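You operate a simulated robot arm through the tools that you are given. There is no shell and no other tool. Be economical: measure what you need, move in short steps, check, and stop when the job is done.

The job below is to be done with a simulated robot arm. You get a single attempt, and the scene is never put back.

## Task
Stand the cup in the blue tray, stir it smooth, put it back.
Fine: the stick from the grey pot goes into the yellow pot.
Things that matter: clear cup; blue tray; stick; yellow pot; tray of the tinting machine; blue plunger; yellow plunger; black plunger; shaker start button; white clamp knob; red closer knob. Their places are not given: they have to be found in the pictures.

The check looks at the end state, three seconds after you hand in, the way a careful person would. Anything else that was tipped, shoved, dropped, spilled or broken makes it a failure.

## Robot
A 7-joint arm with a two-finger parallel gripper, fixed in place. Base frame: the origin is at the foot of the arm, x ahead of it, y to its left, z up. Units: mm, rad, N and s.
Its first joint turns from -1.152 to 1.152 rad. Payload 2.6 kg.
Tool frame: the origin (TCP) lies between the finger pads and is the grasp point; the fingertips stand 30 mm ahead of it; z points along the fingers, y is the line along which they close. The gripper opens to 94 mm. The fingers are 28 mm wide and 10 mm thick; the gripper's body (50 by 96 mm) begins 55 mm behind the TCP.
Orientation is told as [roll, pitch, yaw] about the base's x, y, z axes, in that order, counted from this pose: with the fingers straight down and closing along the base's y, the tool's x points along the base's -x, its y along +y and its z along -z.

## Interface
- The arm moves only by the tool jog_arm. Its argument "commands" is a list of rows, each an object of numbers (a shift or turn left out is 0, a gripper value left out holds the last): "tx", "ty", "tz": the shift along the tool's x, y, z in mm; "rx", "ry", "rz": the turn, a rotation vector about the tool's x, y, z in rad; "hand": the opening in per cent of the stroke, from 0 (shut) to 100 (fully open). In form: [{"tx": .., "ty": .., "tz": .., "rx": .., "ry": .., "rz": .., "hand": ..}, ...]. A call has 1 to 12 rows; each row shifts and turns the commanded pose from where the row before left it, along the tool's axes as they then stand. Each row takes 0.2 s and may step no farther than 50 mm and 0.15 rad from the row before; otherwise, or with a gripper value out of range, the whole call is refused. Where a pose cannot be reached the arm comes as near as it can. A force on the tool above 40 N (or 10 N above the force at the start of the call, whichever is more), or a blocked arm, ends the call early, and 0.2 s more pass. The fingers move at their own pace (about 72 mm/s each) and stop on an object; they squeeze with about 27 N. The grip force told is the motor's: it shows also when the fingers shut on nothing. Time passes only in rows, and 0.2 s behind the last, so rows that do not move let the fingers close. The reply holds the time, the measured pose of the TCP, the force on the tool along the base axes, the opening and the grip force, in the units named above and with some noise, and new pictures: "pictures" is both (left out), scene, wrist or none.
- Cameras (640 x 400 px; columns grow to the right, rows downward): "scene" is fixed at [30, 438.3, 542.4]; the picture's right is [-0.78, -0.63, 0.00], its down [-0.47, 0.58, -0.67] and it looks along [0.42, -0.52, -0.74] (base axes); focal length 214 px, centre (320, 200). "wrist" rides on the gripper at [-37, 0, -58] in the tool frame; the picture's right is [0.00, -1.00, 0.00], its down [0.97, 0.00, -0.24] and it looks along [0.24, 0.00, 0.97] (tool axes); focal length 218 px, centre (320, 200).
- probe_pixels(camera, pixels): for up to 12 pixels [column, row] of the newest picture of that camera ("zoom" is the newest enlarged one), the place [x, y, z] in the base frame of the surface seen there, good to about 2 mm. The clock stands still meanwhile.
- close_up(camera, box): a new picture of the part [left, top, right, bottom] of that camera's present view, enlarged. The clock stands still meanwhile.
- close_job(): hands the job in; it is judged then, once.

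Keep the steps short. Do not move on a guess: measure, check each grasp and each placing, and mend mistakes. In all there are 80 turns and 150 pictures (those below and enlarged ones count). Leave the gripper open and the arm clear of the work at the hand-in unless told otherwise, and finish with a single line.

The tools are called after ">>>" by a JSON object that holds its "method" and its "body". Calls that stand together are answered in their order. jog_arm: Moves the arm, as the interface text tells. Its arguments: {"type":"object","properties":{"commands":{"type":"array","items":{"type":"object","properties":{"tx":{"type":"number"},"ty":{"type":"number"},"tz":{"type":"number"},"rx":{"type":"number"},"ry":{"type":"number"},"rz":{"type":"number"},"hand":{"type":"number"}}}},"pictures":{"type":"string","enum":["both","scene","wrist","none"]}},"required":["commands"]} The other tools are called the same way: probe_pixels (camera, pixels) gives the place of the surface under pixels of a picture; close_up (camera, box) takes an enlarged picture of a part of a camera's view; close_job () hands the job in.

At the start:

```text
time: 0.0
tcp_pos: [339.8, 121.5, 382.7]
tool_rot: [-0.003, 0.001, 0.001]
force: [-0.5, 0.4, -0.5]
opening: 93.9
gripper_force: 0.1
```

scene: 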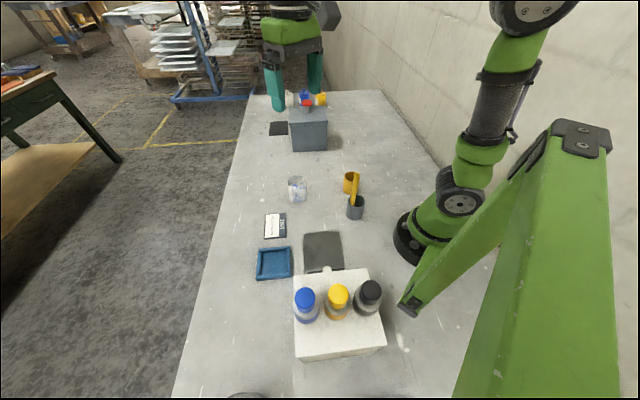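
wrist: 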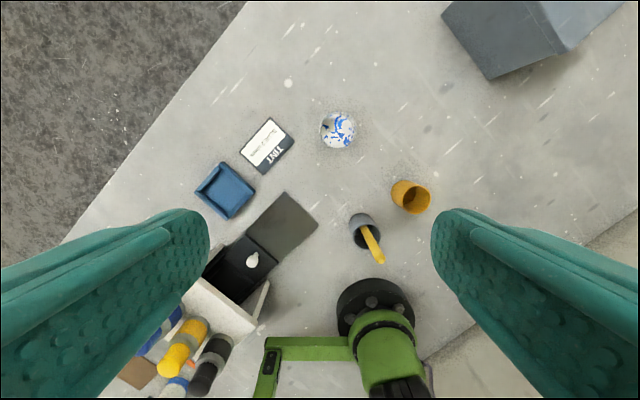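

I see the cup near scene (297,189), the stick in the grey pot at (355,200), and a card at (275,225). I'll enlarge these first.

>>> {"method": "close_up", "body": {"camera": "scene", "box": [230, 160, 390, 290]}}

>>> {"method": "close_up", "body": {"camera": "wrist", "box": [190, 90, 440, 280]}}

>>> {"method": "close_up", "body": {"camera": "scene", "box": [240, 60, 360, 160]}}

```text
3.08 times, centred on (310, 225) of scene
```

zoom: 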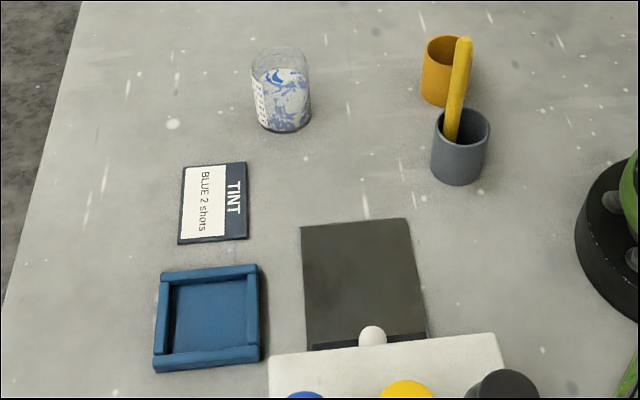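

```text
2.11 times, centred on (315, 185) of wrist
```

zoom: 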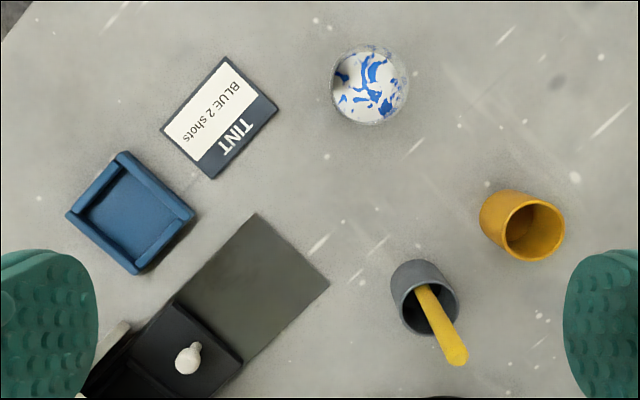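

```text
4.00 times, centred on (300, 110) of scene
```

zoom: 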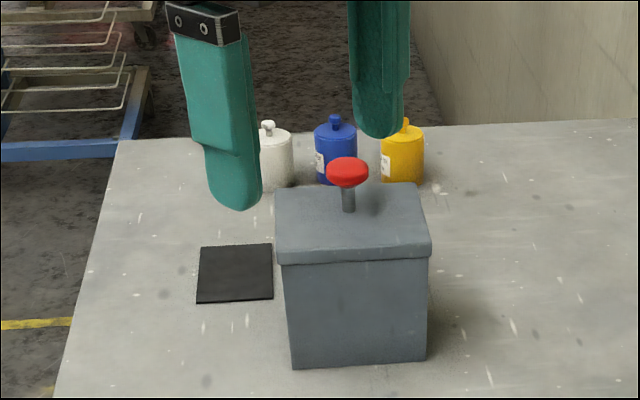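

The card says BLUE 2 shots and the cup already has unmixed blue in it. My reading is: cup into the blue tray, stir with the stick, stick into the yellow pot, cup back to where it stood. Next I'll measure.

>>> {"method": "probe_pixels", "body": {"camera": "wrist", "pixels": [[337, 130], [322, 130], [353, 130], [337, 113], [337, 146], [358, 160], [224, 190], [203, 192], [236, 212], [222, 166], [250, 186], [412, 200]]}}

>>> {"method": "probe_pixels", "body": {"camera": "scene", "pixels": [[354, 174], [354, 188], [355, 202], [347, 200], [363, 200], [355, 213], [297, 182], [297, 193], [298, 201], [350, 176], [274, 263], [345, 176]]}}

>>> {"method": "close_up", "body": {"camera": "scene", "box": [275, 165, 379, 230]}}

```text
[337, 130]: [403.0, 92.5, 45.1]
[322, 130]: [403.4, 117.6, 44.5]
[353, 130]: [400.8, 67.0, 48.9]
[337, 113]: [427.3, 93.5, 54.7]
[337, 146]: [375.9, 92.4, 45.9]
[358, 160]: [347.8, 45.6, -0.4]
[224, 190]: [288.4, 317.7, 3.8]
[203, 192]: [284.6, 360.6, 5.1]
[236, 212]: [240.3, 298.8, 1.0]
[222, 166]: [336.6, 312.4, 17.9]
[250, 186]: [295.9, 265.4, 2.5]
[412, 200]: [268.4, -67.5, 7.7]
```

```text
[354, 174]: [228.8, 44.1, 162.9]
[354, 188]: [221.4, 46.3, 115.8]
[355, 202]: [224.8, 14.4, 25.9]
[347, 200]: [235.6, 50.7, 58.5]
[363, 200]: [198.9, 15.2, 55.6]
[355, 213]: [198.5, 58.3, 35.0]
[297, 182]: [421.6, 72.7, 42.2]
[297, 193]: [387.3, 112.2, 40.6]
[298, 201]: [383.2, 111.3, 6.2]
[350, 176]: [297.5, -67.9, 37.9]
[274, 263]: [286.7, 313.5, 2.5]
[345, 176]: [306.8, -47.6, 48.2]
```

```text
6.15 times, centred on (327, 198) of scene
```

zoom: 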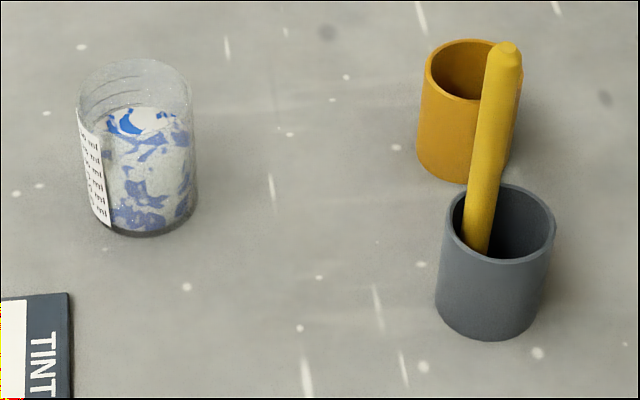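

The surface measures about z=0, not -475, so I'll go by the measurement. Next I'll measure the rims and the stick in the zoom.

>>> {"method": "probe_pixels", "body": {"camera": "zoom", "pixels": [[135, 60], [80, 110], [190, 105], [84, 118], [108, 222], [135, 232], [506, 48], [478, 245], [552, 215], [500, 186], [448, 200], [500, 258]]}}

>>> {"method": "probe_pixels", "body": {"camera": "zoom", "pixels": [[428, 62], [465, 42], [445, 92], [520, 80], [455, 75], [440, 172], [495, 335], [140, 115], [185, 160], [120, 190], [500, 150], [484, 200]]}}

>>> {"method": "close_up", "body": {"camera": "scene", "box": [242, 230, 354, 300]}}

```text
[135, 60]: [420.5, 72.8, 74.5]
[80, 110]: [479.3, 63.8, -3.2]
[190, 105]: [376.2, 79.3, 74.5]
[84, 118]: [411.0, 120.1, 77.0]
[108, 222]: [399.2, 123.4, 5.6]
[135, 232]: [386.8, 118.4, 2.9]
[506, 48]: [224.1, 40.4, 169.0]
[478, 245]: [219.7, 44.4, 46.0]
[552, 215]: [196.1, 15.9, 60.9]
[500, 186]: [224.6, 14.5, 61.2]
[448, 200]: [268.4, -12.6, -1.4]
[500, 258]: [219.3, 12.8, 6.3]
```

```text
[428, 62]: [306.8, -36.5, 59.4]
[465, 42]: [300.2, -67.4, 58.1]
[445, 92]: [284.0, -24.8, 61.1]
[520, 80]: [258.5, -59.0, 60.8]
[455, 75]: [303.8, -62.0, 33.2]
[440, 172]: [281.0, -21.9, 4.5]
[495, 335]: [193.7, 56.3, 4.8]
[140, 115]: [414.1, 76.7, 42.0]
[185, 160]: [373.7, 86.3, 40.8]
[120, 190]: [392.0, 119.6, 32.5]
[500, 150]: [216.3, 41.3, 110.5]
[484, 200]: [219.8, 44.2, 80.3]
```

```text
5.71 times, centred on (298, 265) of scene
```

zoom: 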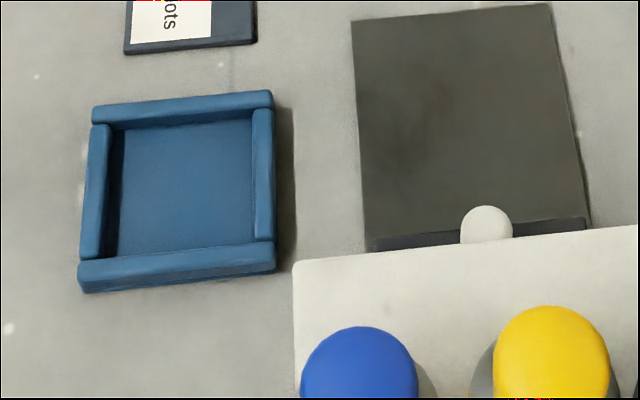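

Now the tray corners, the machine's extent and the card.

>>> {"method": "probe_pixels", "body": {"camera": "zoom", "pixels": [[95, 108], [270, 94], [80, 275], [272, 255], [125, 130], [250, 122], [115, 250], [252, 238], [188, 185], [296, 265], [358, 335], [486, 210]]}}

>>> {"method": "probe_pixels", "body": {"camera": "scene", "pixels": [[305, 295], [338, 290], [368, 290], [295, 282], [297, 355], [385, 345], [368, 268], [308, 240], [265, 237], [287, 213], [337, 236], [320, 272]]}}

```text
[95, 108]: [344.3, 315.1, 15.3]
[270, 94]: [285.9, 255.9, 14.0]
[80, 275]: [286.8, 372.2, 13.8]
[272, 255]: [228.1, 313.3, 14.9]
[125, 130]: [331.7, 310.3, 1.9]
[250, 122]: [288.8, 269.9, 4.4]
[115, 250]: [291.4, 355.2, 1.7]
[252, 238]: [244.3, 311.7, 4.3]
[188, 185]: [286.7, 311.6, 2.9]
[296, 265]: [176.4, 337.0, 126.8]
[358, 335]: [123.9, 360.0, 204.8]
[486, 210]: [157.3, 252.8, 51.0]
```

```text
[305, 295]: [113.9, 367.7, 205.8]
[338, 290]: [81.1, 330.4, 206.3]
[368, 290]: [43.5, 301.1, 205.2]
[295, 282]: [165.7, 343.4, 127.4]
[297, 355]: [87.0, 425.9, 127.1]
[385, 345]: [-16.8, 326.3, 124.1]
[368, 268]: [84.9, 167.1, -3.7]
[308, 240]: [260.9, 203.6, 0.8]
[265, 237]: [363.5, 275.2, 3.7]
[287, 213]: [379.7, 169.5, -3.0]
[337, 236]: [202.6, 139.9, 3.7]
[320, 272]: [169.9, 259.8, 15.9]
```

The tray is turned about 45°, centred at (286, 314), and about 63 mm wide inside, against roughly 57 mm for the cup. I'll move above the cup and look at it from close.

>>> {"method": "jog_arm", "body": {"commands": [{"tx": -12, "ty": -5.7, "tz": 40}, {"tx": -12, "ty": -5.7, "tz": 40}, {"tx": -12, "ty": -5.7, "tz": 40}, {"tx": -12, "ty": -5.7, "tz": 40}, {"tx": -13, "ty": -5.7, "tz": 40}, {}], "pictures": "wrist"}}

```text
time: 1.4
tcp_pos: [401.8, 97.4, 183.4]
tool_rot: [0.0, 0.0, 0.001]
force: [0.3, -0.2, -0.2]
opening: 94.2
gripper_force: 0.1
```

wrist: 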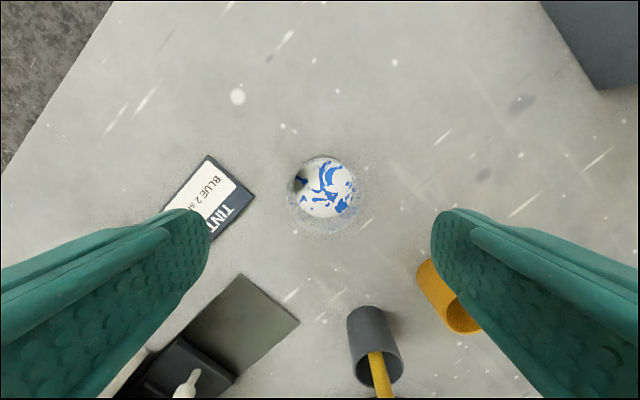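

>>> {"method": "close_up", "body": {"camera": "wrist", "box": [264, 135, 392, 255]}}

```text
3.33 times, centred on (328, 195) of wrist
```

zoom: 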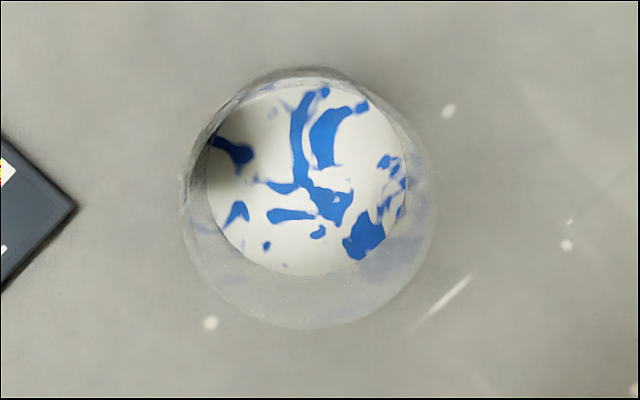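

>>> {"method": "probe_pixels", "body": {"camera": "zoom", "pixels": [[184, 200], [436, 200], [310, 327], [310, 70], [207, 180], [403, 180], [305, 275], [305, 86], [305, 180], [225, 110], [400, 290], [220, 290]]}}

```text
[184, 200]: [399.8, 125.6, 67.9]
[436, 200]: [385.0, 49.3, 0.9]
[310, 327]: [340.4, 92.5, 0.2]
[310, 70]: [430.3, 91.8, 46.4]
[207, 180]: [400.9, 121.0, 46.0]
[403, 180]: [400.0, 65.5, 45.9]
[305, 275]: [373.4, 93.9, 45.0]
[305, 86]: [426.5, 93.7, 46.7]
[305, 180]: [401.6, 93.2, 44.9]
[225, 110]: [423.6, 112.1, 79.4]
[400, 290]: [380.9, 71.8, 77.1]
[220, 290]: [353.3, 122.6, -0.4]
```

The cup centre is (400, 93.3), its rim is at z≈79 and the paint is at z≈46. I'll lower to z≈58 so the fingertips later clear the tray walls.

>>> {"method": "jog_arm", "body": {"commands": [{"tx": 0.9, "ty": -2, "tz": 30}, {"tx": 0.9, "ty": -2, "tz": 30}, {"tz": 30}, {"tz": 25}, {"tz": 10}, {}], "pictures": "both"}}

```text
time: 2.8
tcp_pos: [399.1, 90.1, 58.6]
tool_rot: [0.001, 0.0, 0.0]
force: [-0.1, 0.7, 0.2]
opening: 94.0
gripper_force: 0.1
```

scene: 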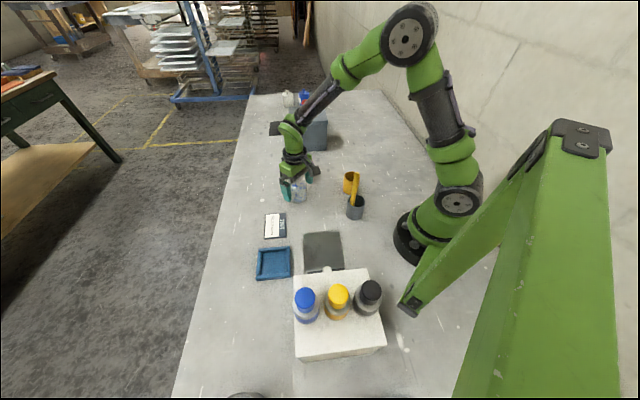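
wrist: 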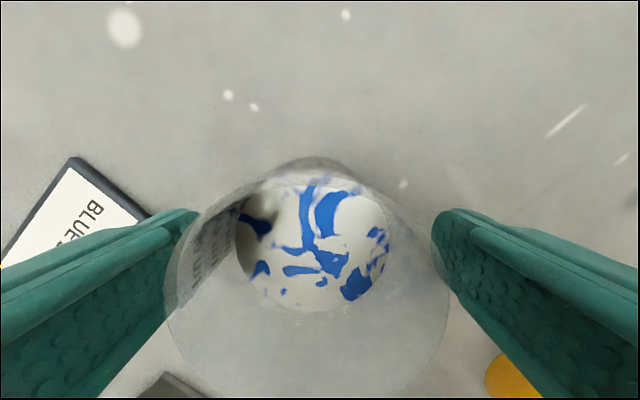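

The cup sits about 3 mm toward +y of the fingers' middle. I'll centre on it, then close gently.

>>> {"method": "jog_arm", "body": {"commands": [{"ty": 2.8, "tx": -0.8}, {"hand": 75}, {"hand": 68}, {"hand": 66}, {}], "pictures": "wrist"}}

```text
time: 4.0
tcp_pos: [398.5, 92.4, 58.7]
tool_rot: [0.001, -0.001, 0.0]
force: [-0.6, 0.3, -0.1]
opening: 62.2
gripper_force: 0.1
```

wrist: 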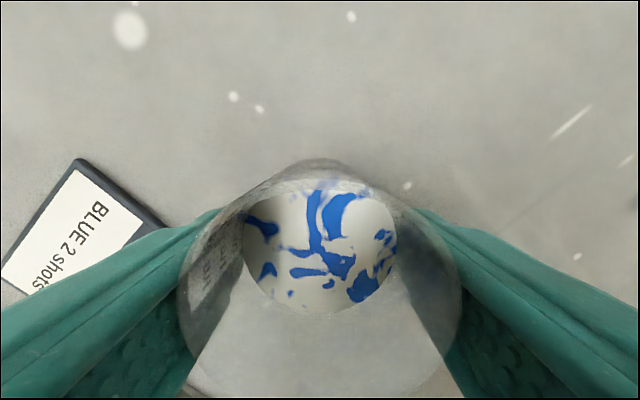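

Now centred, with the rim spanning columns 180 to 460. I'll close on it.

>>> {"method": "jog_arm", "body": {"commands": [{"tx": -1.3}, {"hand": 62}, {"hand": 58}, {"hand": 50}, {}, {}], "pictures": "wrist"}}

```text
time: 5.4
tcp_pos: [400.7, 93.1, 58.7]
tool_rot: [0.001, -0.001, 0.0]
force: [-0.4, 0.6, 1.4]
opening: 58.6
gripper_force: 26.9
```

wrist: 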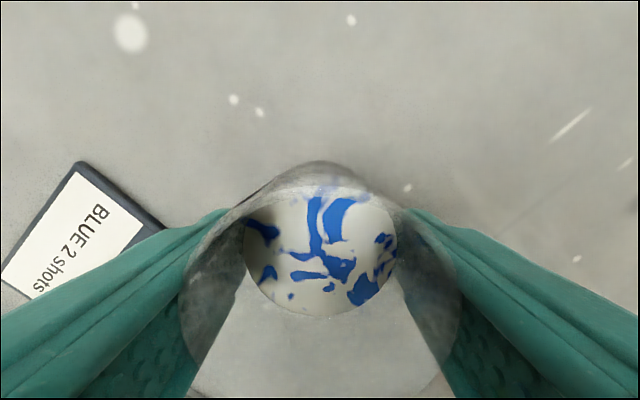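

Held: opening 58.6 mm, 26.9 N. The home pose to return to is (400.5, 93, 58.7). I'll lift slowly.

>>> {"method": "jog_arm", "body": {"commands": [{"tz": -3}, {"tz": -6}, {"tz": -9}, {"tz": -9}, {"tz": -6}, {"tz": -3}, {}], "pictures": "scene"}}

```text
time: 7.0
tcp_pos: [400.9, 93.5, 94.4]
tool_rot: [0.0, 0.0, -0.001]
force: [0.2, -0.9, -1.1]
opening: 58.7
gripper_force: 27.0
```

scene: 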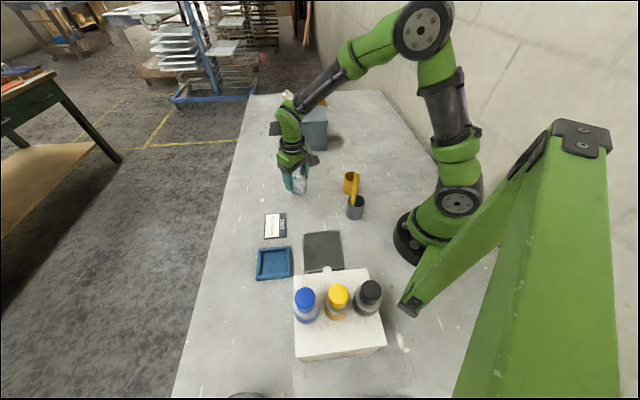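

Lifted cleanly. I'll carry it towards the tray slowly so nothing slops.

>>> {"method": "jog_arm", "body": {"commands": [{"tx": 1.6, "ty": 3}, {"tx": 3.6, "ty": 7}, {"tx": 5.2, "ty": 10}, {"tx": 5.2, "ty": 10}, {"tx": 5.2, "ty": 10}, {"tx": 5.2, "ty": 10}, {"tx": 5.2, "ty": 10}, {"tx": 5.2, "ty": 10}, {"tx": 5.2, "ty": 10}, {"tx": 5.2, "ty": 10}, {"tx": 5.2, "ty": 10}, {"tx": 5.2, "ty": 10}], "pictures": "none"}}

>>> {"method": "jog_arm", "body": {"commands": [{"tx": 5.2, "ty": 10}, {"tx": 5.2, "ty": 10}, {"tx": 5.2, "ty": 10}, {"tx": 5.2, "ty": 10}, {"tx": 5.2, "ty": 10}, {"tx": 5.2, "ty": 10}, {"tx": 5.2, "ty": 10}, {"tx": 5.2, "ty": 10}, {"tx": 5.2, "ty": 10}, {"tx": 5.2, "ty": 10}, {"tx": 3, "ty": 8}, {}], "pictures": "both"}}

```text
time: 9.6
tcp_pos: [342.7, 204.0, 95.7]
tool_rot: [0.001, 0.001, 0.0]
force: [-0.1, -1.1, -1.5]
opening: 58.6
gripper_force: 26.9
```

```text
time: 12.2
tcp_pos: [288.2, 311.4, 93.0]
tool_rot: [0.0, 0.001, -0.001]
force: [0.1, 0.7, -1.7]
opening: 58.6
gripper_force: 27.3
```

scene: 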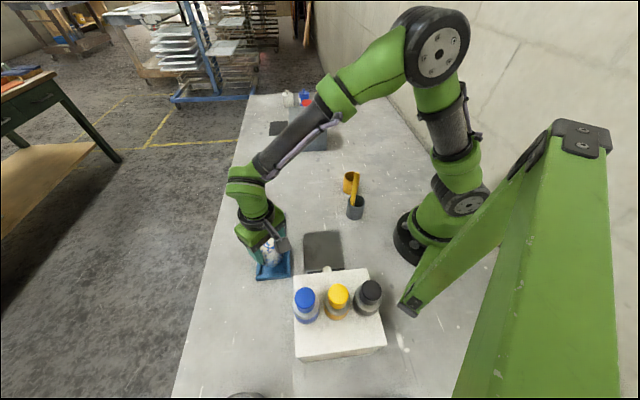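
wrist: 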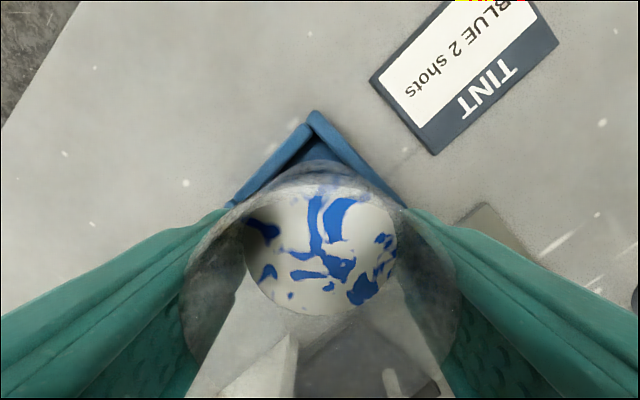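

The cup is over the tray. I'll probe the visible tray corner at (313,112) and its edges to check alignment, and zoom in.

>>> {"method": "close_up", "body": {"camera": "wrist", "box": [220, 95, 420, 220]}}

>>> {"method": "close_up", "body": {"camera": "scene", "box": [230, 225, 310, 285]}}

>>> {"method": "probe_pixels", "body": {"camera": "wrist", "pixels": [[313, 113], [313, 120], [313, 133], [240, 200], [395, 195], [270, 165], [365, 165], [320, 250]]}}

>>> {"method": "jog_arm", "body": {"commands": [{}], "pictures": "none"}}

```text
3.20 times, centred on (320, 158) of wrist
```

zoom: 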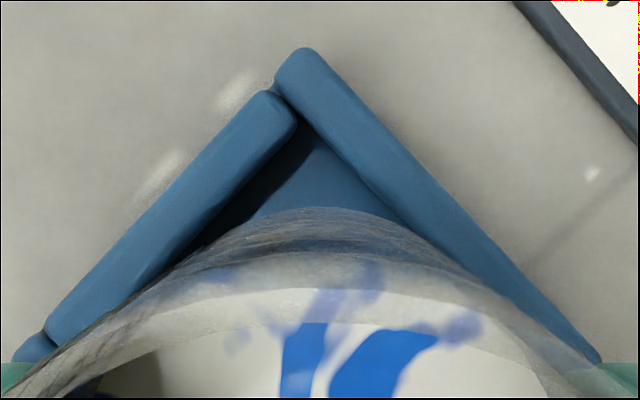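

```text
6.67 times, centred on (270, 255) of scene
```

zoom: 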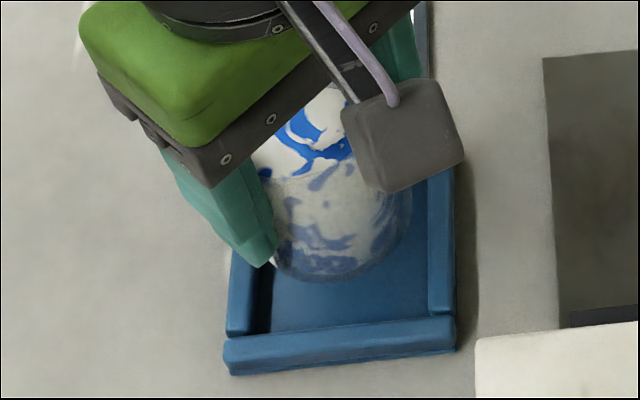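

```text
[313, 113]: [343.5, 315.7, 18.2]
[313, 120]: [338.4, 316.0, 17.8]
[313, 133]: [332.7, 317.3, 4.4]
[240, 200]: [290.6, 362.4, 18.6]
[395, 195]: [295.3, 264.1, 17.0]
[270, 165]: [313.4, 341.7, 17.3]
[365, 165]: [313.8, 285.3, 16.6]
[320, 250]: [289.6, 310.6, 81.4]
```

```text
time: 12.6
tcp_pos: [289.3, 311.8, 94.0]
tool_rot: [0.001, 0.0, 0.0]
force: [0.4, -1.1, -1.1]
opening: 58.4
gripper_force: 27.0
```

The tray centre is confirmed at about (286.3, 314.2) and the TCP is at (289, 311.7). I'll correct for that and lower to just above the wall tops.

>>> {"method": "jog_arm", "body": {"commands": [{"tx": 1.3, "ty": 1.3}, {"tx": 1.2, "ty": 1.2}, {"tz": 4}, {"tz": 5}, {"tz": 3}, {}, {}], "pictures": "both"}}

>>> {"method": "close_up", "body": {"camera": "scene", "box": [230, 225, 310, 285]}}

>>> {"method": "close_up", "body": {"camera": "wrist", "box": [220, 95, 420, 220]}}

>>> {"method": "jog_arm", "body": {"commands": [{}], "pictures": "none"}}

```text
time: 14.2
tcp_pos: [285.6, 313.4, 80.8]
tool_rot: [-0.001, -0.001, -0.001]
force: [0.2, 1.3, -0.9]
opening: 58.5
gripper_force: 27.3
```

scene: 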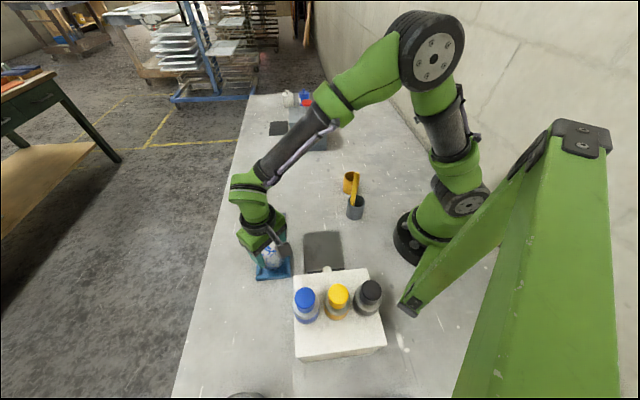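
wrist: 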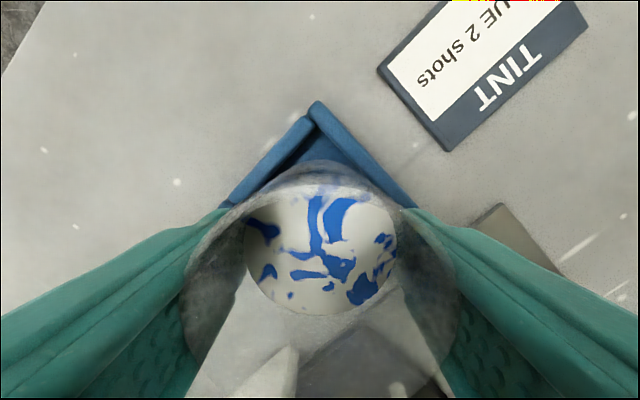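

```text
6.67 times, centred on (270, 255) of scene
```

zoom: 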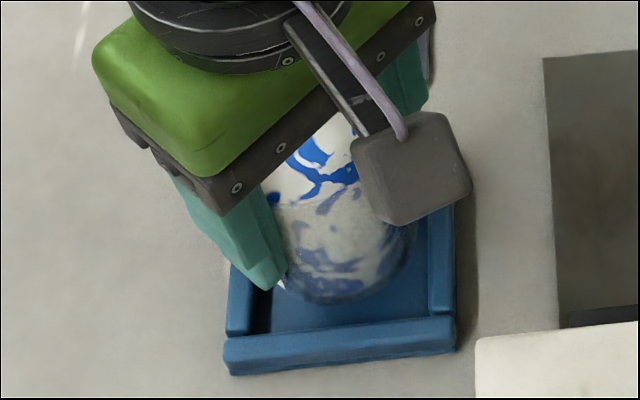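

```text
3.20 times, centred on (320, 158) of wrist
```

zoom: 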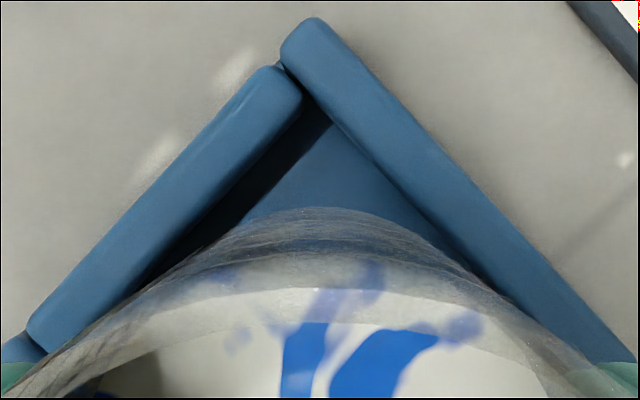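

```text
time: 14.6
tcp_pos: [285.7, 313.7, 82.0]
tool_rot: [0.0, 0.0, 0.0]
force: [-0.6, -0.2, -1.9]
opening: 58.3
gripper_force: 27.3
```

Well centred in the tray. I'll lower in small steps.

>>> {"method": "jog_arm", "body": {"commands": [{"tz": 3}, {"tz": 3}, {"tz": 3}, {"tz": 3}, {"tz": 2}, {"tz": 2}, {}], "pictures": "none"}}

```text
time: 16.2
tcp_pos: [286.3, 313.7, 65.8]
tool_rot: [0.001, 0.002, 0.0]
force: [-0.2, 0.2, -1.3]
opening: 58.5
gripper_force: 26.8
```

No contact yet, so I'll continue down by 1 mm steps.

>>> {"method": "jog_arm", "body": {"commands": [{"tz": 1}, {"tz": 1}, {"tz": 1}, {}], "pictures": "none"}}

>>> {"method": "jog_arm", "body": {"commands": [{"tz": 0.5}, {"tz": 0.5}, {}], "pictures": "scene"}}

>>> {"method": "close_up", "body": {"camera": "scene", "box": [230, 225, 310, 285]}}

```text
time: 17.2
tcp_pos: [286.3, 313.6, 63.6]
tool_rot: [0.003, 0.0, -0.002]
force: [-2.5, -3.3, 16.2]
opening: 58.5
gripper_force: 27.3
```

```text
time: 18.0
tcp_pos: [286.0, 312.8, 63.5]
tool_rot: [0.002, -0.003, -0.001]
force: [2.6, 0.0, 18.0]
opening: 58.4
gripper_force: 27.0
```

scene: 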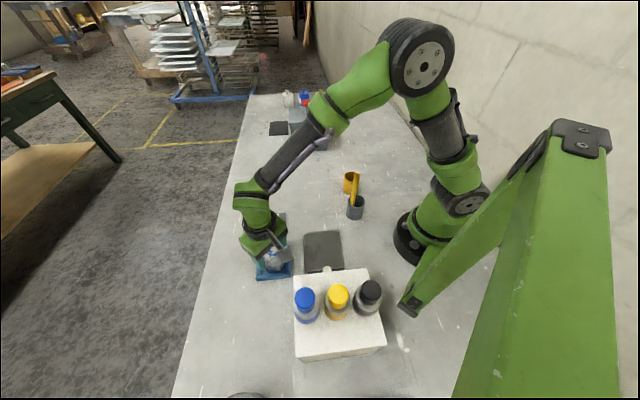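

```text
6.67 times, centred on (270, 255) of scene
```

zoom: 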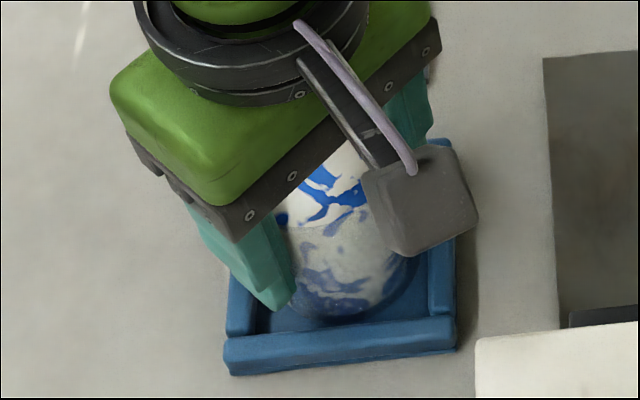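

The 18 N contact at z=63.5 matches the tray floor (the walls would stop it at about 76). I'll ease off and open.

>>> {"method": "jog_arm", "body": {"commands": [{"tz": -0.8}, {"tz": -0.4}, {"hand": 64}, {"hand": 68}, {"hand": 90}, {"hand": 100}, {}], "pictures": "wrist"}}

```text
time: 19.6
tcp_pos: [285.7, 313.0, 63.0]
tool_rot: [0.0, -0.001, -0.002]
force: [0.4, -0.5, 0.3]
opening: 94.1
gripper_force: 0.0
```

wrist: 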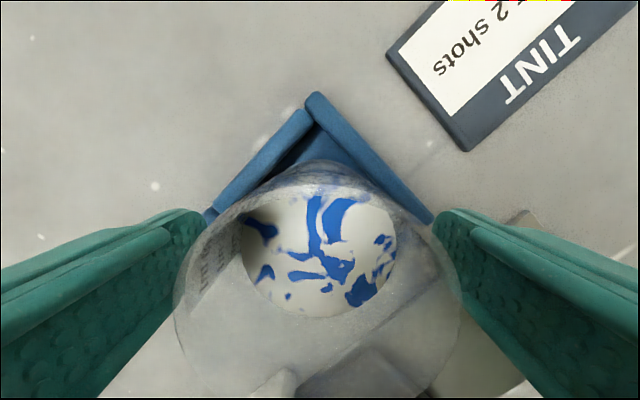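

Released. I'll rise straight up, then go toward the stick.

>>> {"method": "jog_arm", "body": {"commands": [{"tz": -20}, {"tz": -45}, {"tz": -45}, {"tz": -45}, {"tz": -45}, {"tx": 13, "ty": -45}, {"tx": 13, "ty": -45}, {"tx": 13, "ty": -45}, {"tx": 13, "ty": -45}, {"tx": 13, "ty": -45}, {"ty": -40}, {}], "pictures": "both"}}

>>> {"method": "close_up", "body": {"camera": "scene", "box": [242, 225, 312, 285]}}

```text
time: 22.2
tcp_pos: [221.9, 46.1, 264.5]
tool_rot: [0.0, 0.0, 0.001]
force: [0.9, 0.1, -0.2]
opening: 94.1
gripper_force: 0.1
```

scene: 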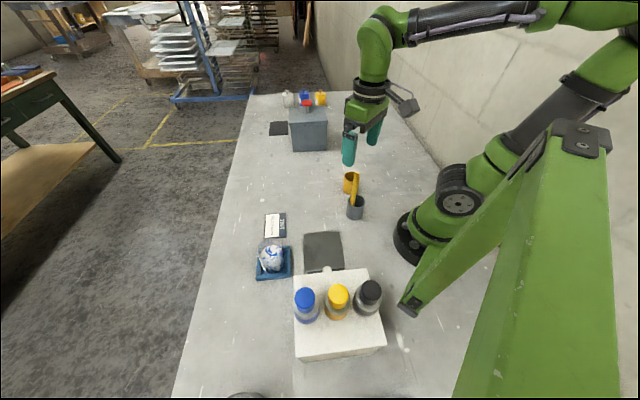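
wrist: 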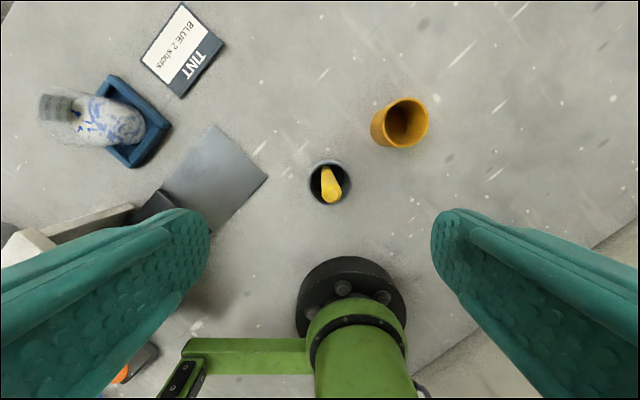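

```text
6.67 times, centred on (277, 255) of scene
```

zoom: 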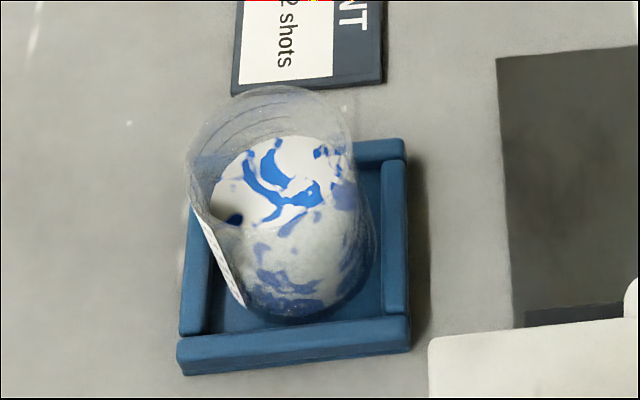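

The cup stands in the tray. Now a closer look at the stick.

>>> {"method": "close_up", "body": {"camera": "wrist", "box": [290, 90, 450, 220]}}

>>> {"method": "close_up", "body": {"camera": "scene", "box": [325, 160, 385, 225]}}

>>> {"method": "probe_pixels", "body": {"camera": "wrist", "pixels": [[332, 194], [331, 199], [328, 180], [326, 170], [325, 194], [339, 194], [309, 182], [351, 182], [329, 161], [329, 205], [383, 110], [427, 120]]}}

```text
3.08 times, centred on (370, 155) of wrist
```

zoom: 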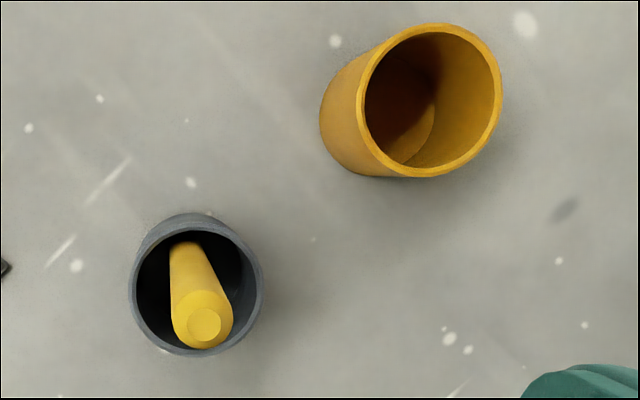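

```text
6.15 times, centred on (355, 192) of scene
```

zoom: 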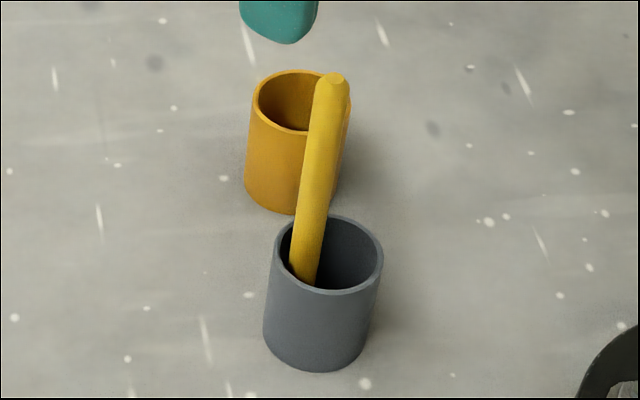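

```text
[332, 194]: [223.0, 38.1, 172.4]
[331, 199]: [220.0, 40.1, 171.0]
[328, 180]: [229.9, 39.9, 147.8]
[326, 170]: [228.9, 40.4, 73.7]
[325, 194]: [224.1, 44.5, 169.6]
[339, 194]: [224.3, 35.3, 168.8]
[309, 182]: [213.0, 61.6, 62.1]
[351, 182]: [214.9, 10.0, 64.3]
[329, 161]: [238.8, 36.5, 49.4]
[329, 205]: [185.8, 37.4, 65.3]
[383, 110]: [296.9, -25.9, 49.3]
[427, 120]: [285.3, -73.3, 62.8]
```

The stick stands upright in the grey pot: top at about (222.5, 39, 172), about 14 mm thick. I'll descend over it to z≈124 so the body stays above the stick's top, stopping first at 150.

>>> {"method": "jog_arm", "body": {"commands": [{"ty": -6.5, "tx": -0.6, "tz": 20}, {"tz": 35}, {"tz": 35}, {"tz": 25}, {}], "pictures": "wrist"}}

```text
time: 23.4
tcp_pos: [222.8, 42.3, 147.4]
tool_rot: [-0.002, -0.001, -0.002]
force: [0.1, 0.0, 1.2]
opening: 93.8
gripper_force: 0.1
```

wrist: 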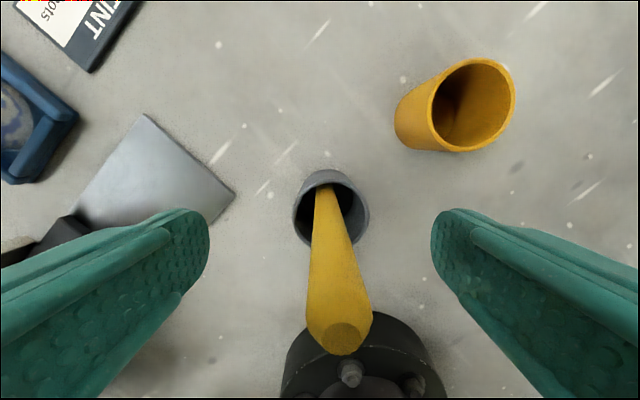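

The stick is 3.6 mm off toward -y, at the same offset top and bottom, so it is vertical. I'll centre and go down to z=124.

>>> {"method": "jog_arm", "body": {"commands": [{"ty": -3.6}, {"tz": 12}, {"tz": 11.5}, {"hand": 50}, {"hand": 30}, {}], "pictures": "wrist"}}

```text
time: 24.8
tcp_pos: [219.9, 39.1, 123.0]
tool_rot: [0.0, 0.0, 0.0]
force: [0.3, -0.7, 0.4]
opening: 27.9
gripper_force: 0.0
```

wrist: 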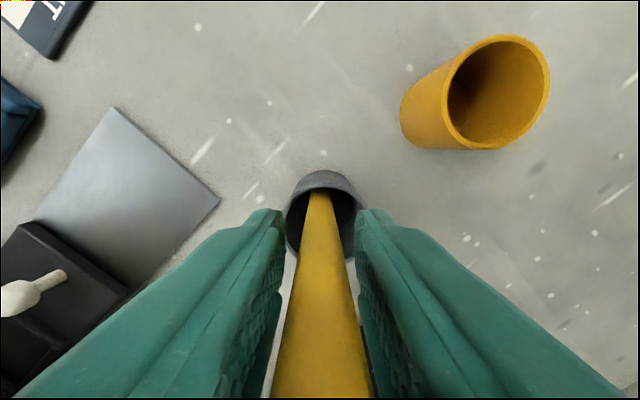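

Centred well. I'll close on the stick.

>>> {"method": "jog_arm", "body": {"commands": [{"tx": -1.5, "hand": 20}, {"hand": 15}, {"hand": 8}, {}, {}], "pictures": "none"}}

```text
time: 26.0
tcp_pos: [222.7, 38.3, 124.0]
tool_rot: [-0.001, 0.0, 0.0]
force: [-1.1, 0.2, 0.8]
opening: 13.9
gripper_force: 26.8
```

The stick is held (13.9 mm, 26.8 N). I'll lift straight up.

>>> {"method": "jog_arm", "body": {"commands": [{"tz": -5}, {"tz": -10}, {"tz": -15}, {"tz": -20}, {"tz": -20}, {"tz": -20}, {"tz": -20}, {"tz": -20}, {"tz": -10}, {}], "pictures": "both"}}

>>> {"method": "close_up", "body": {"camera": "scene", "box": [305, 110, 405, 225]}}

```text
time: 28.2
tcp_pos: [222.4, 38.7, 265.0]
tool_rot: [-0.001, 0.0, -0.002]
force: [1.1, -0.2, -0.5]
opening: 13.8
gripper_force: 26.8
```

scene: 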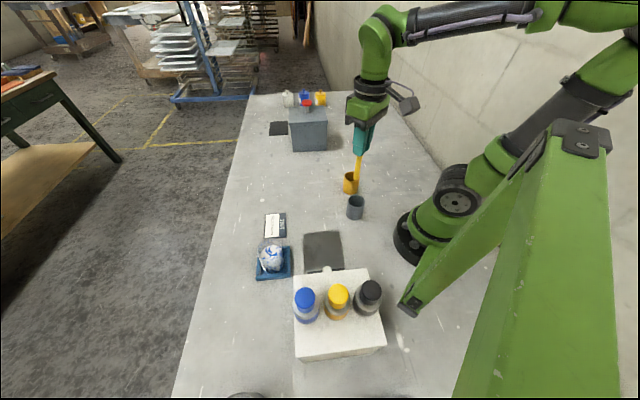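
wrist: 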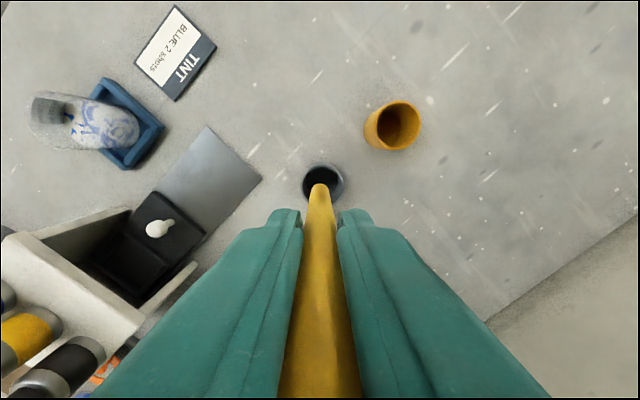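

```text
3.48 times, centred on (355, 168) of scene
```

zoom: 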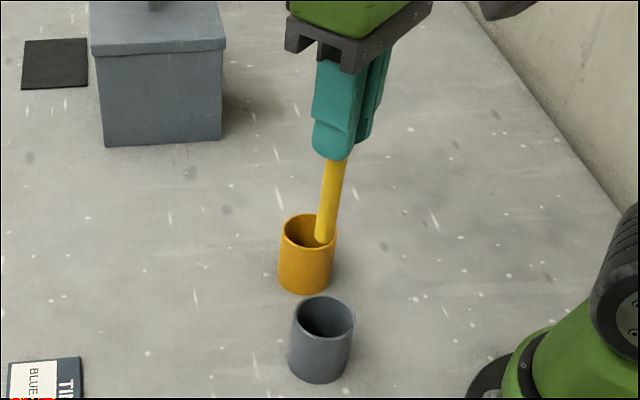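

The stick is out and the pot undisturbed. I'll probe the tip and the cup's rim as it stands in the tray.

>>> {"method": "probe_pixels", "body": {"camera": "zoom", "pixels": [[323, 237], [325, 232], [334, 190], [338, 165], [330, 158]]}}

>>> {"method": "probe_pixels", "body": {"camera": "wrist", "pixels": [[319, 187], [320, 195]]}}

>>> {"method": "close_up", "body": {"camera": "scene", "box": [242, 225, 312, 285]}}

```text
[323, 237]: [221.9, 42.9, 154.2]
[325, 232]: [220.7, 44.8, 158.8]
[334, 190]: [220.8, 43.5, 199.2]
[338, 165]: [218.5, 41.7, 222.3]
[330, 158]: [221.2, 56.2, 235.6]
```

```text
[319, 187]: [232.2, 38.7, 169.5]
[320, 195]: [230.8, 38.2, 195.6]
```

```text
6.67 times, centred on (277, 255) of scene
```

zoom: 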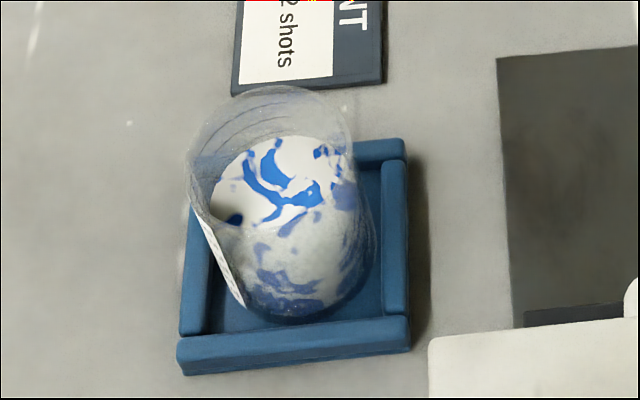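

>>> {"method": "probe_pixels", "body": {"camera": "zoom", "pixels": [[230, 165], [300, 140], [345, 165], [230, 225], [320, 205], [275, 180], [285, 88], [190, 150], [350, 130], [205, 222], [290, 310], [350, 290]]}}

```text
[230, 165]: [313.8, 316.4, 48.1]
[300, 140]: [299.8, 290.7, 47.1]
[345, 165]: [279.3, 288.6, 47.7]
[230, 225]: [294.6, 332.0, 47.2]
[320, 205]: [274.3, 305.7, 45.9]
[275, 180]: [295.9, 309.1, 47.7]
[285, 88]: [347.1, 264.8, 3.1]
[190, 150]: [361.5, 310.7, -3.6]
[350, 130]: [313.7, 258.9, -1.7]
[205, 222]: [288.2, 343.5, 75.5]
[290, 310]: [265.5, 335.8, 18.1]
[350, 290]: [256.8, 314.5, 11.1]
```

The tip is 113 mm below the TCP and vertical. The paint surface is z≈47.5 with the cup centred at about (286.5, 313). I'll carry the stick over the cup at this height.

>>> {"method": "jog_arm", "body": {"commands": [{"tx": -3, "ty": 12}, {"tx": -6, "ty": 27}, {"tx": -6, "ty": 27}, {"tx": -6, "ty": 27}, {"tx": -6, "ty": 27}, {"tx": -6, "ty": 27}, {"tx": -6, "ty": 27}, {"tx": -6, "ty": 27}, {"tx": -6, "ty": 27}, {"tx": -6, "ty": 27}, {"tx": -6.5, "ty": 19}, {}], "pictures": "both"}}

>>> {"method": "close_up", "body": {"camera": "wrist", "box": [230, 95, 410, 220]}}

```text
time: 30.8
tcp_pos: [287.5, 312.4, 264.2]
tool_rot: [0.0, 0.0, -0.001]
force: [-0.2, -0.2, -0.1]
opening: 14.0
gripper_force: 26.8
```

scene: 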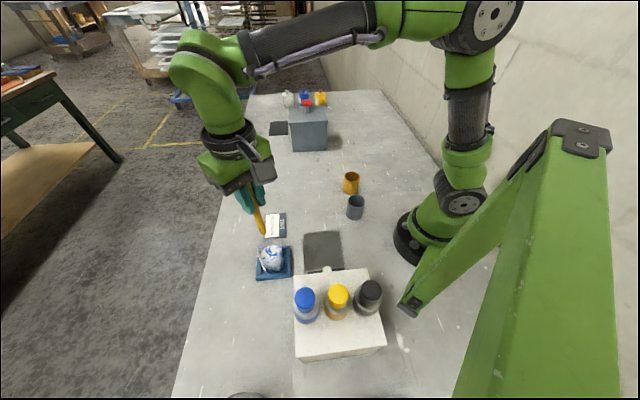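
wrist: 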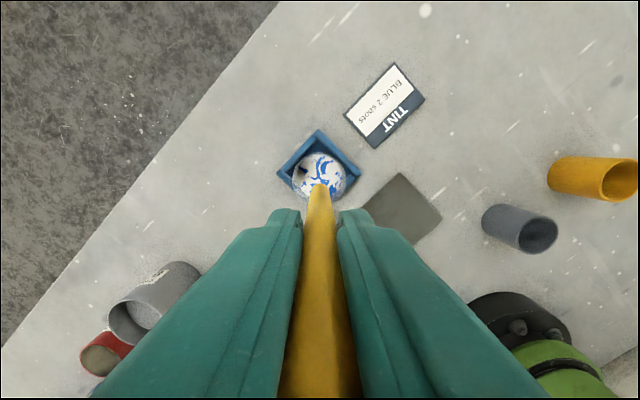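

```text
3.20 times, centred on (320, 158) of wrist
```

zoom: 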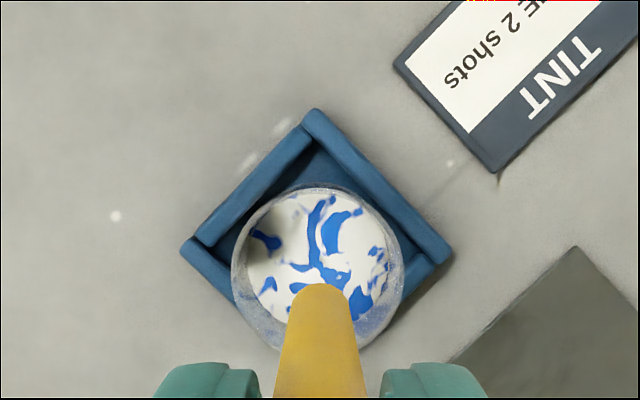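

>>> {"method": "probe_pixels", "body": {"camera": "zoom", "pixels": [[317, 197], [250, 262], [385, 262], [265, 310], [368, 312], [316, 262]]}}

>>> {"method": "jog_arm", "body": {"commands": [{"tz": 15}, {"tz": 15}, {"tz": 15}, {}], "pictures": "wrist"}}

```text
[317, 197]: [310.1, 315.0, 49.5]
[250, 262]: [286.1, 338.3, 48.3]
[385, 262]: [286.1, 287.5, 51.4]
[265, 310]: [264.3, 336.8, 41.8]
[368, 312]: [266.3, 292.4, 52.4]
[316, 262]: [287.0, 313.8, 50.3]
```

```text
time: 31.8
tcp_pos: [287.2, 312.0, 218.6]
tool_rot: [0.0, 0.001, 0.0]
force: [0.6, -0.5, 0.5]
opening: 14.0
gripper_force: 27.4
```

wrist: 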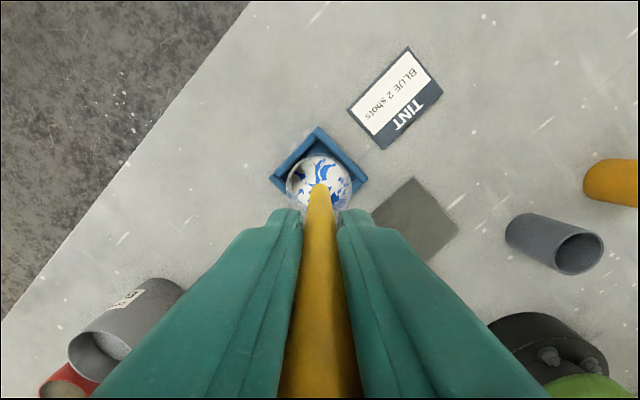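

The cup centre is about (285.5, 313). I'll nudge 1 mm and lower the tip into the paint, watching forces.

>>> {"method": "jog_arm", "body": {"commands": [{"tx": 1.2, "ty": 0.8, "tz": 8}, {"tz": 12}, {"tz": 12}, {"tz": 12}, {"tz": 10}, {"tz": 10}, {"tz": 8}, {"tz": 7}, {"tz": 6}, {}], "pictures": "both"}}

>>> {"method": "close_up", "body": {"camera": "scene", "box": [230, 215, 320, 285]}}

```text
time: 34.0
tcp_pos: [284.1, 311.9, 133.2]
tool_rot: [0.0, -0.002, 0.0]
force: [-0.5, -0.4, -1.0]
opening: 13.9
gripper_force: 26.9
```

scene: 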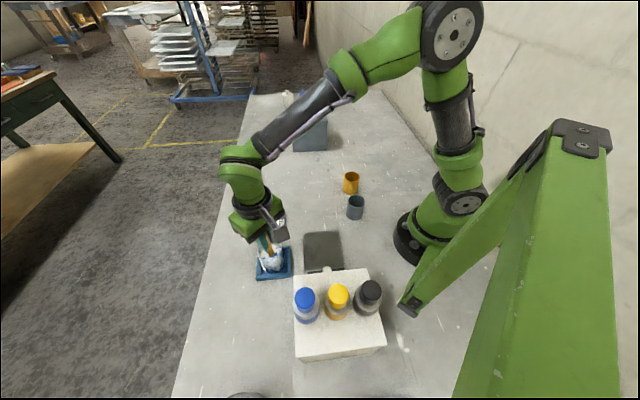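
wrist: 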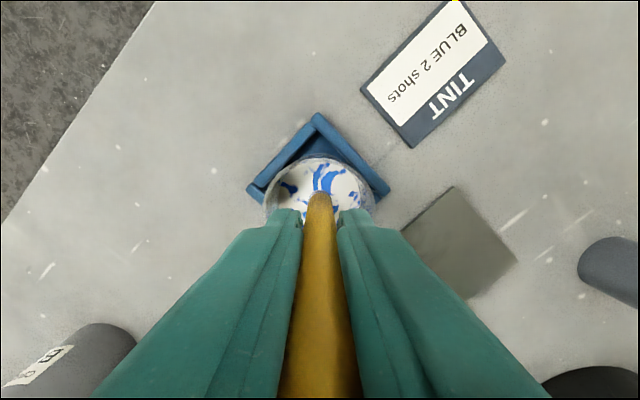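

```text
5.71 times, centred on (275, 250) of scene
```

zoom: 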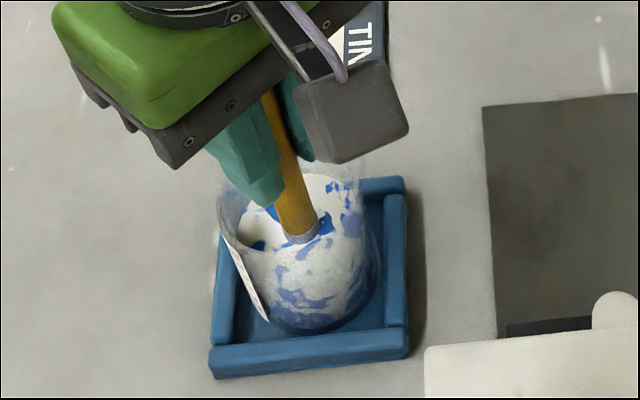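

The stick is in the paint near the cup's middle. I'll make one gentle circle of 12 mm radius and check.

>>> {"method": "jog_arm", "body": {"commands": [{"tx": 6}, {"tx": 6}, {"tx": -3.51, "ty": 8.49}, {"tx": -8.49, "ty": 3.51}, {"tx": -8.49, "ty": -3.51}, {"tx": -3.51, "ty": -8.49}, {"tx": 3.51, "ty": -8.49}, {"tx": 8.49, "ty": -3.51}, {"tx": 8.49, "ty": 3.51}, {"tx": 3.51, "ty": 8.49}], "pictures": "scene"}}

>>> {"method": "close_up", "body": {"camera": "scene", "box": [230, 215, 320, 285]}}

```text
time: 36.2
tcp_pos: [274.3, 314.0, 134.5]
tool_rot: [-0.002, 0.0, 0.0]
force: [-0.5, -0.4, -0.2]
opening: 13.8
gripper_force: 27.3
```

scene: 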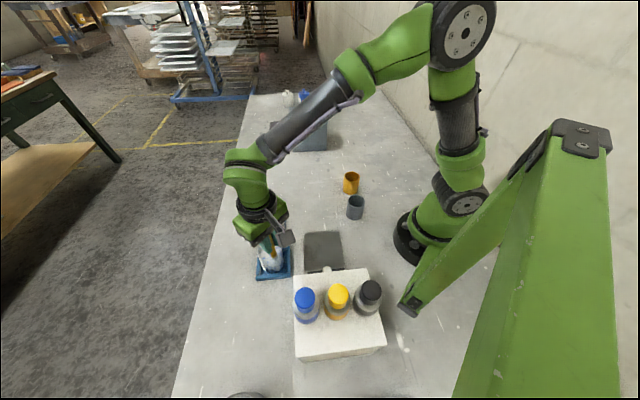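

```text
5.71 times, centred on (275, 250) of scene
```

zoom: 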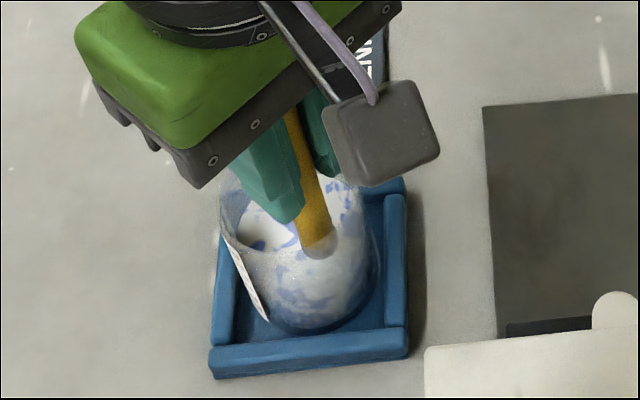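

No wall contact, and the streaks are fading. I'll keep stirring with the same circle.

>>> {"method": "jog_arm", "body": {"commands": [{"tx": -3.51, "ty": 8.49}, {"tx": -8.49, "ty": 3.51}, {"tx": -8.49, "ty": -3.51}, {"tx": -3.51, "ty": -8.49}, {"tx": 3.51, "ty": -8.49}, {"tx": 8.49, "ty": -3.51}, {"tx": 8.49, "ty": 3.51}, {"tx": 3.51, "ty": 8.49}, {"tx": -3.51, "ty": 8.49}, {"tx": -8.49, "ty": 3.51}, {"tx": -8.49, "ty": -3.51}, {"tx": -3.51, "ty": -8.49}], "pictures": "none"}}

>>> {"method": "jog_arm", "body": {"commands": [{"tx": 3.51, "ty": -8.49}, {"tx": 8.49, "ty": -3.51}, {"tx": 8.49, "ty": 3.51}, {"tx": 3.51, "ty": 8.49}, {"tx": -3.51, "ty": 8.49}, {"tx": -8.49, "ty": 3.51}, {"tx": -8.49, "ty": -3.51}, {"tx": -3.51, "ty": -8.49}, {"tx": 3.51, "ty": -8.49}, {"tx": 8.49, "ty": -3.51}, {"tx": 8.49, "ty": 3.51}, {"tx": 3.51, "ty": 8.49}], "pictures": "scene"}}

>>> {"method": "close_up", "body": {"camera": "scene", "box": [230, 215, 320, 285]}}

```text
time: 38.8
tcp_pos: [296.9, 313.3, 135.4]
tool_rot: [0.0, 0.001, 0.002]
force: [0.5, -0.5, -0.5]
opening: 13.9
gripper_force: 26.7
```

```text
time: 41.4
tcp_pos: [273.4, 313.4, 135.1]
tool_rot: [0.0, -0.001, 0.0]
force: [-0.9, -0.4, 0.2]
opening: 13.9
gripper_force: 27.3
```

scene: 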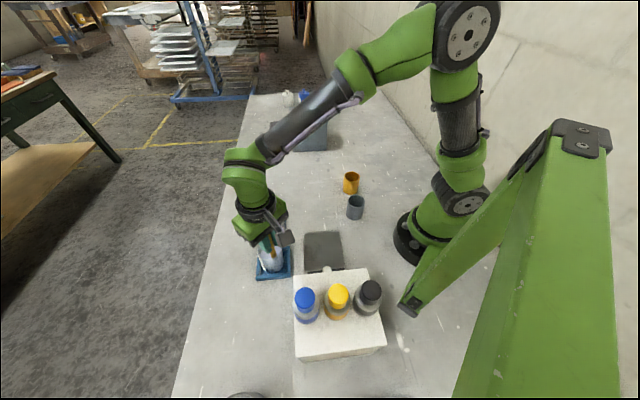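

```text
5.71 times, centred on (275, 250) of scene
```

zoom: 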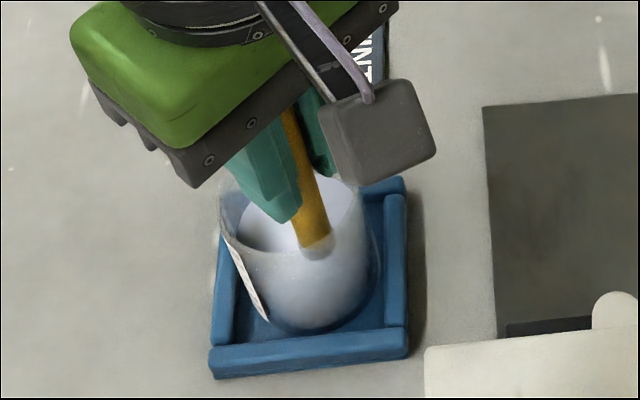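

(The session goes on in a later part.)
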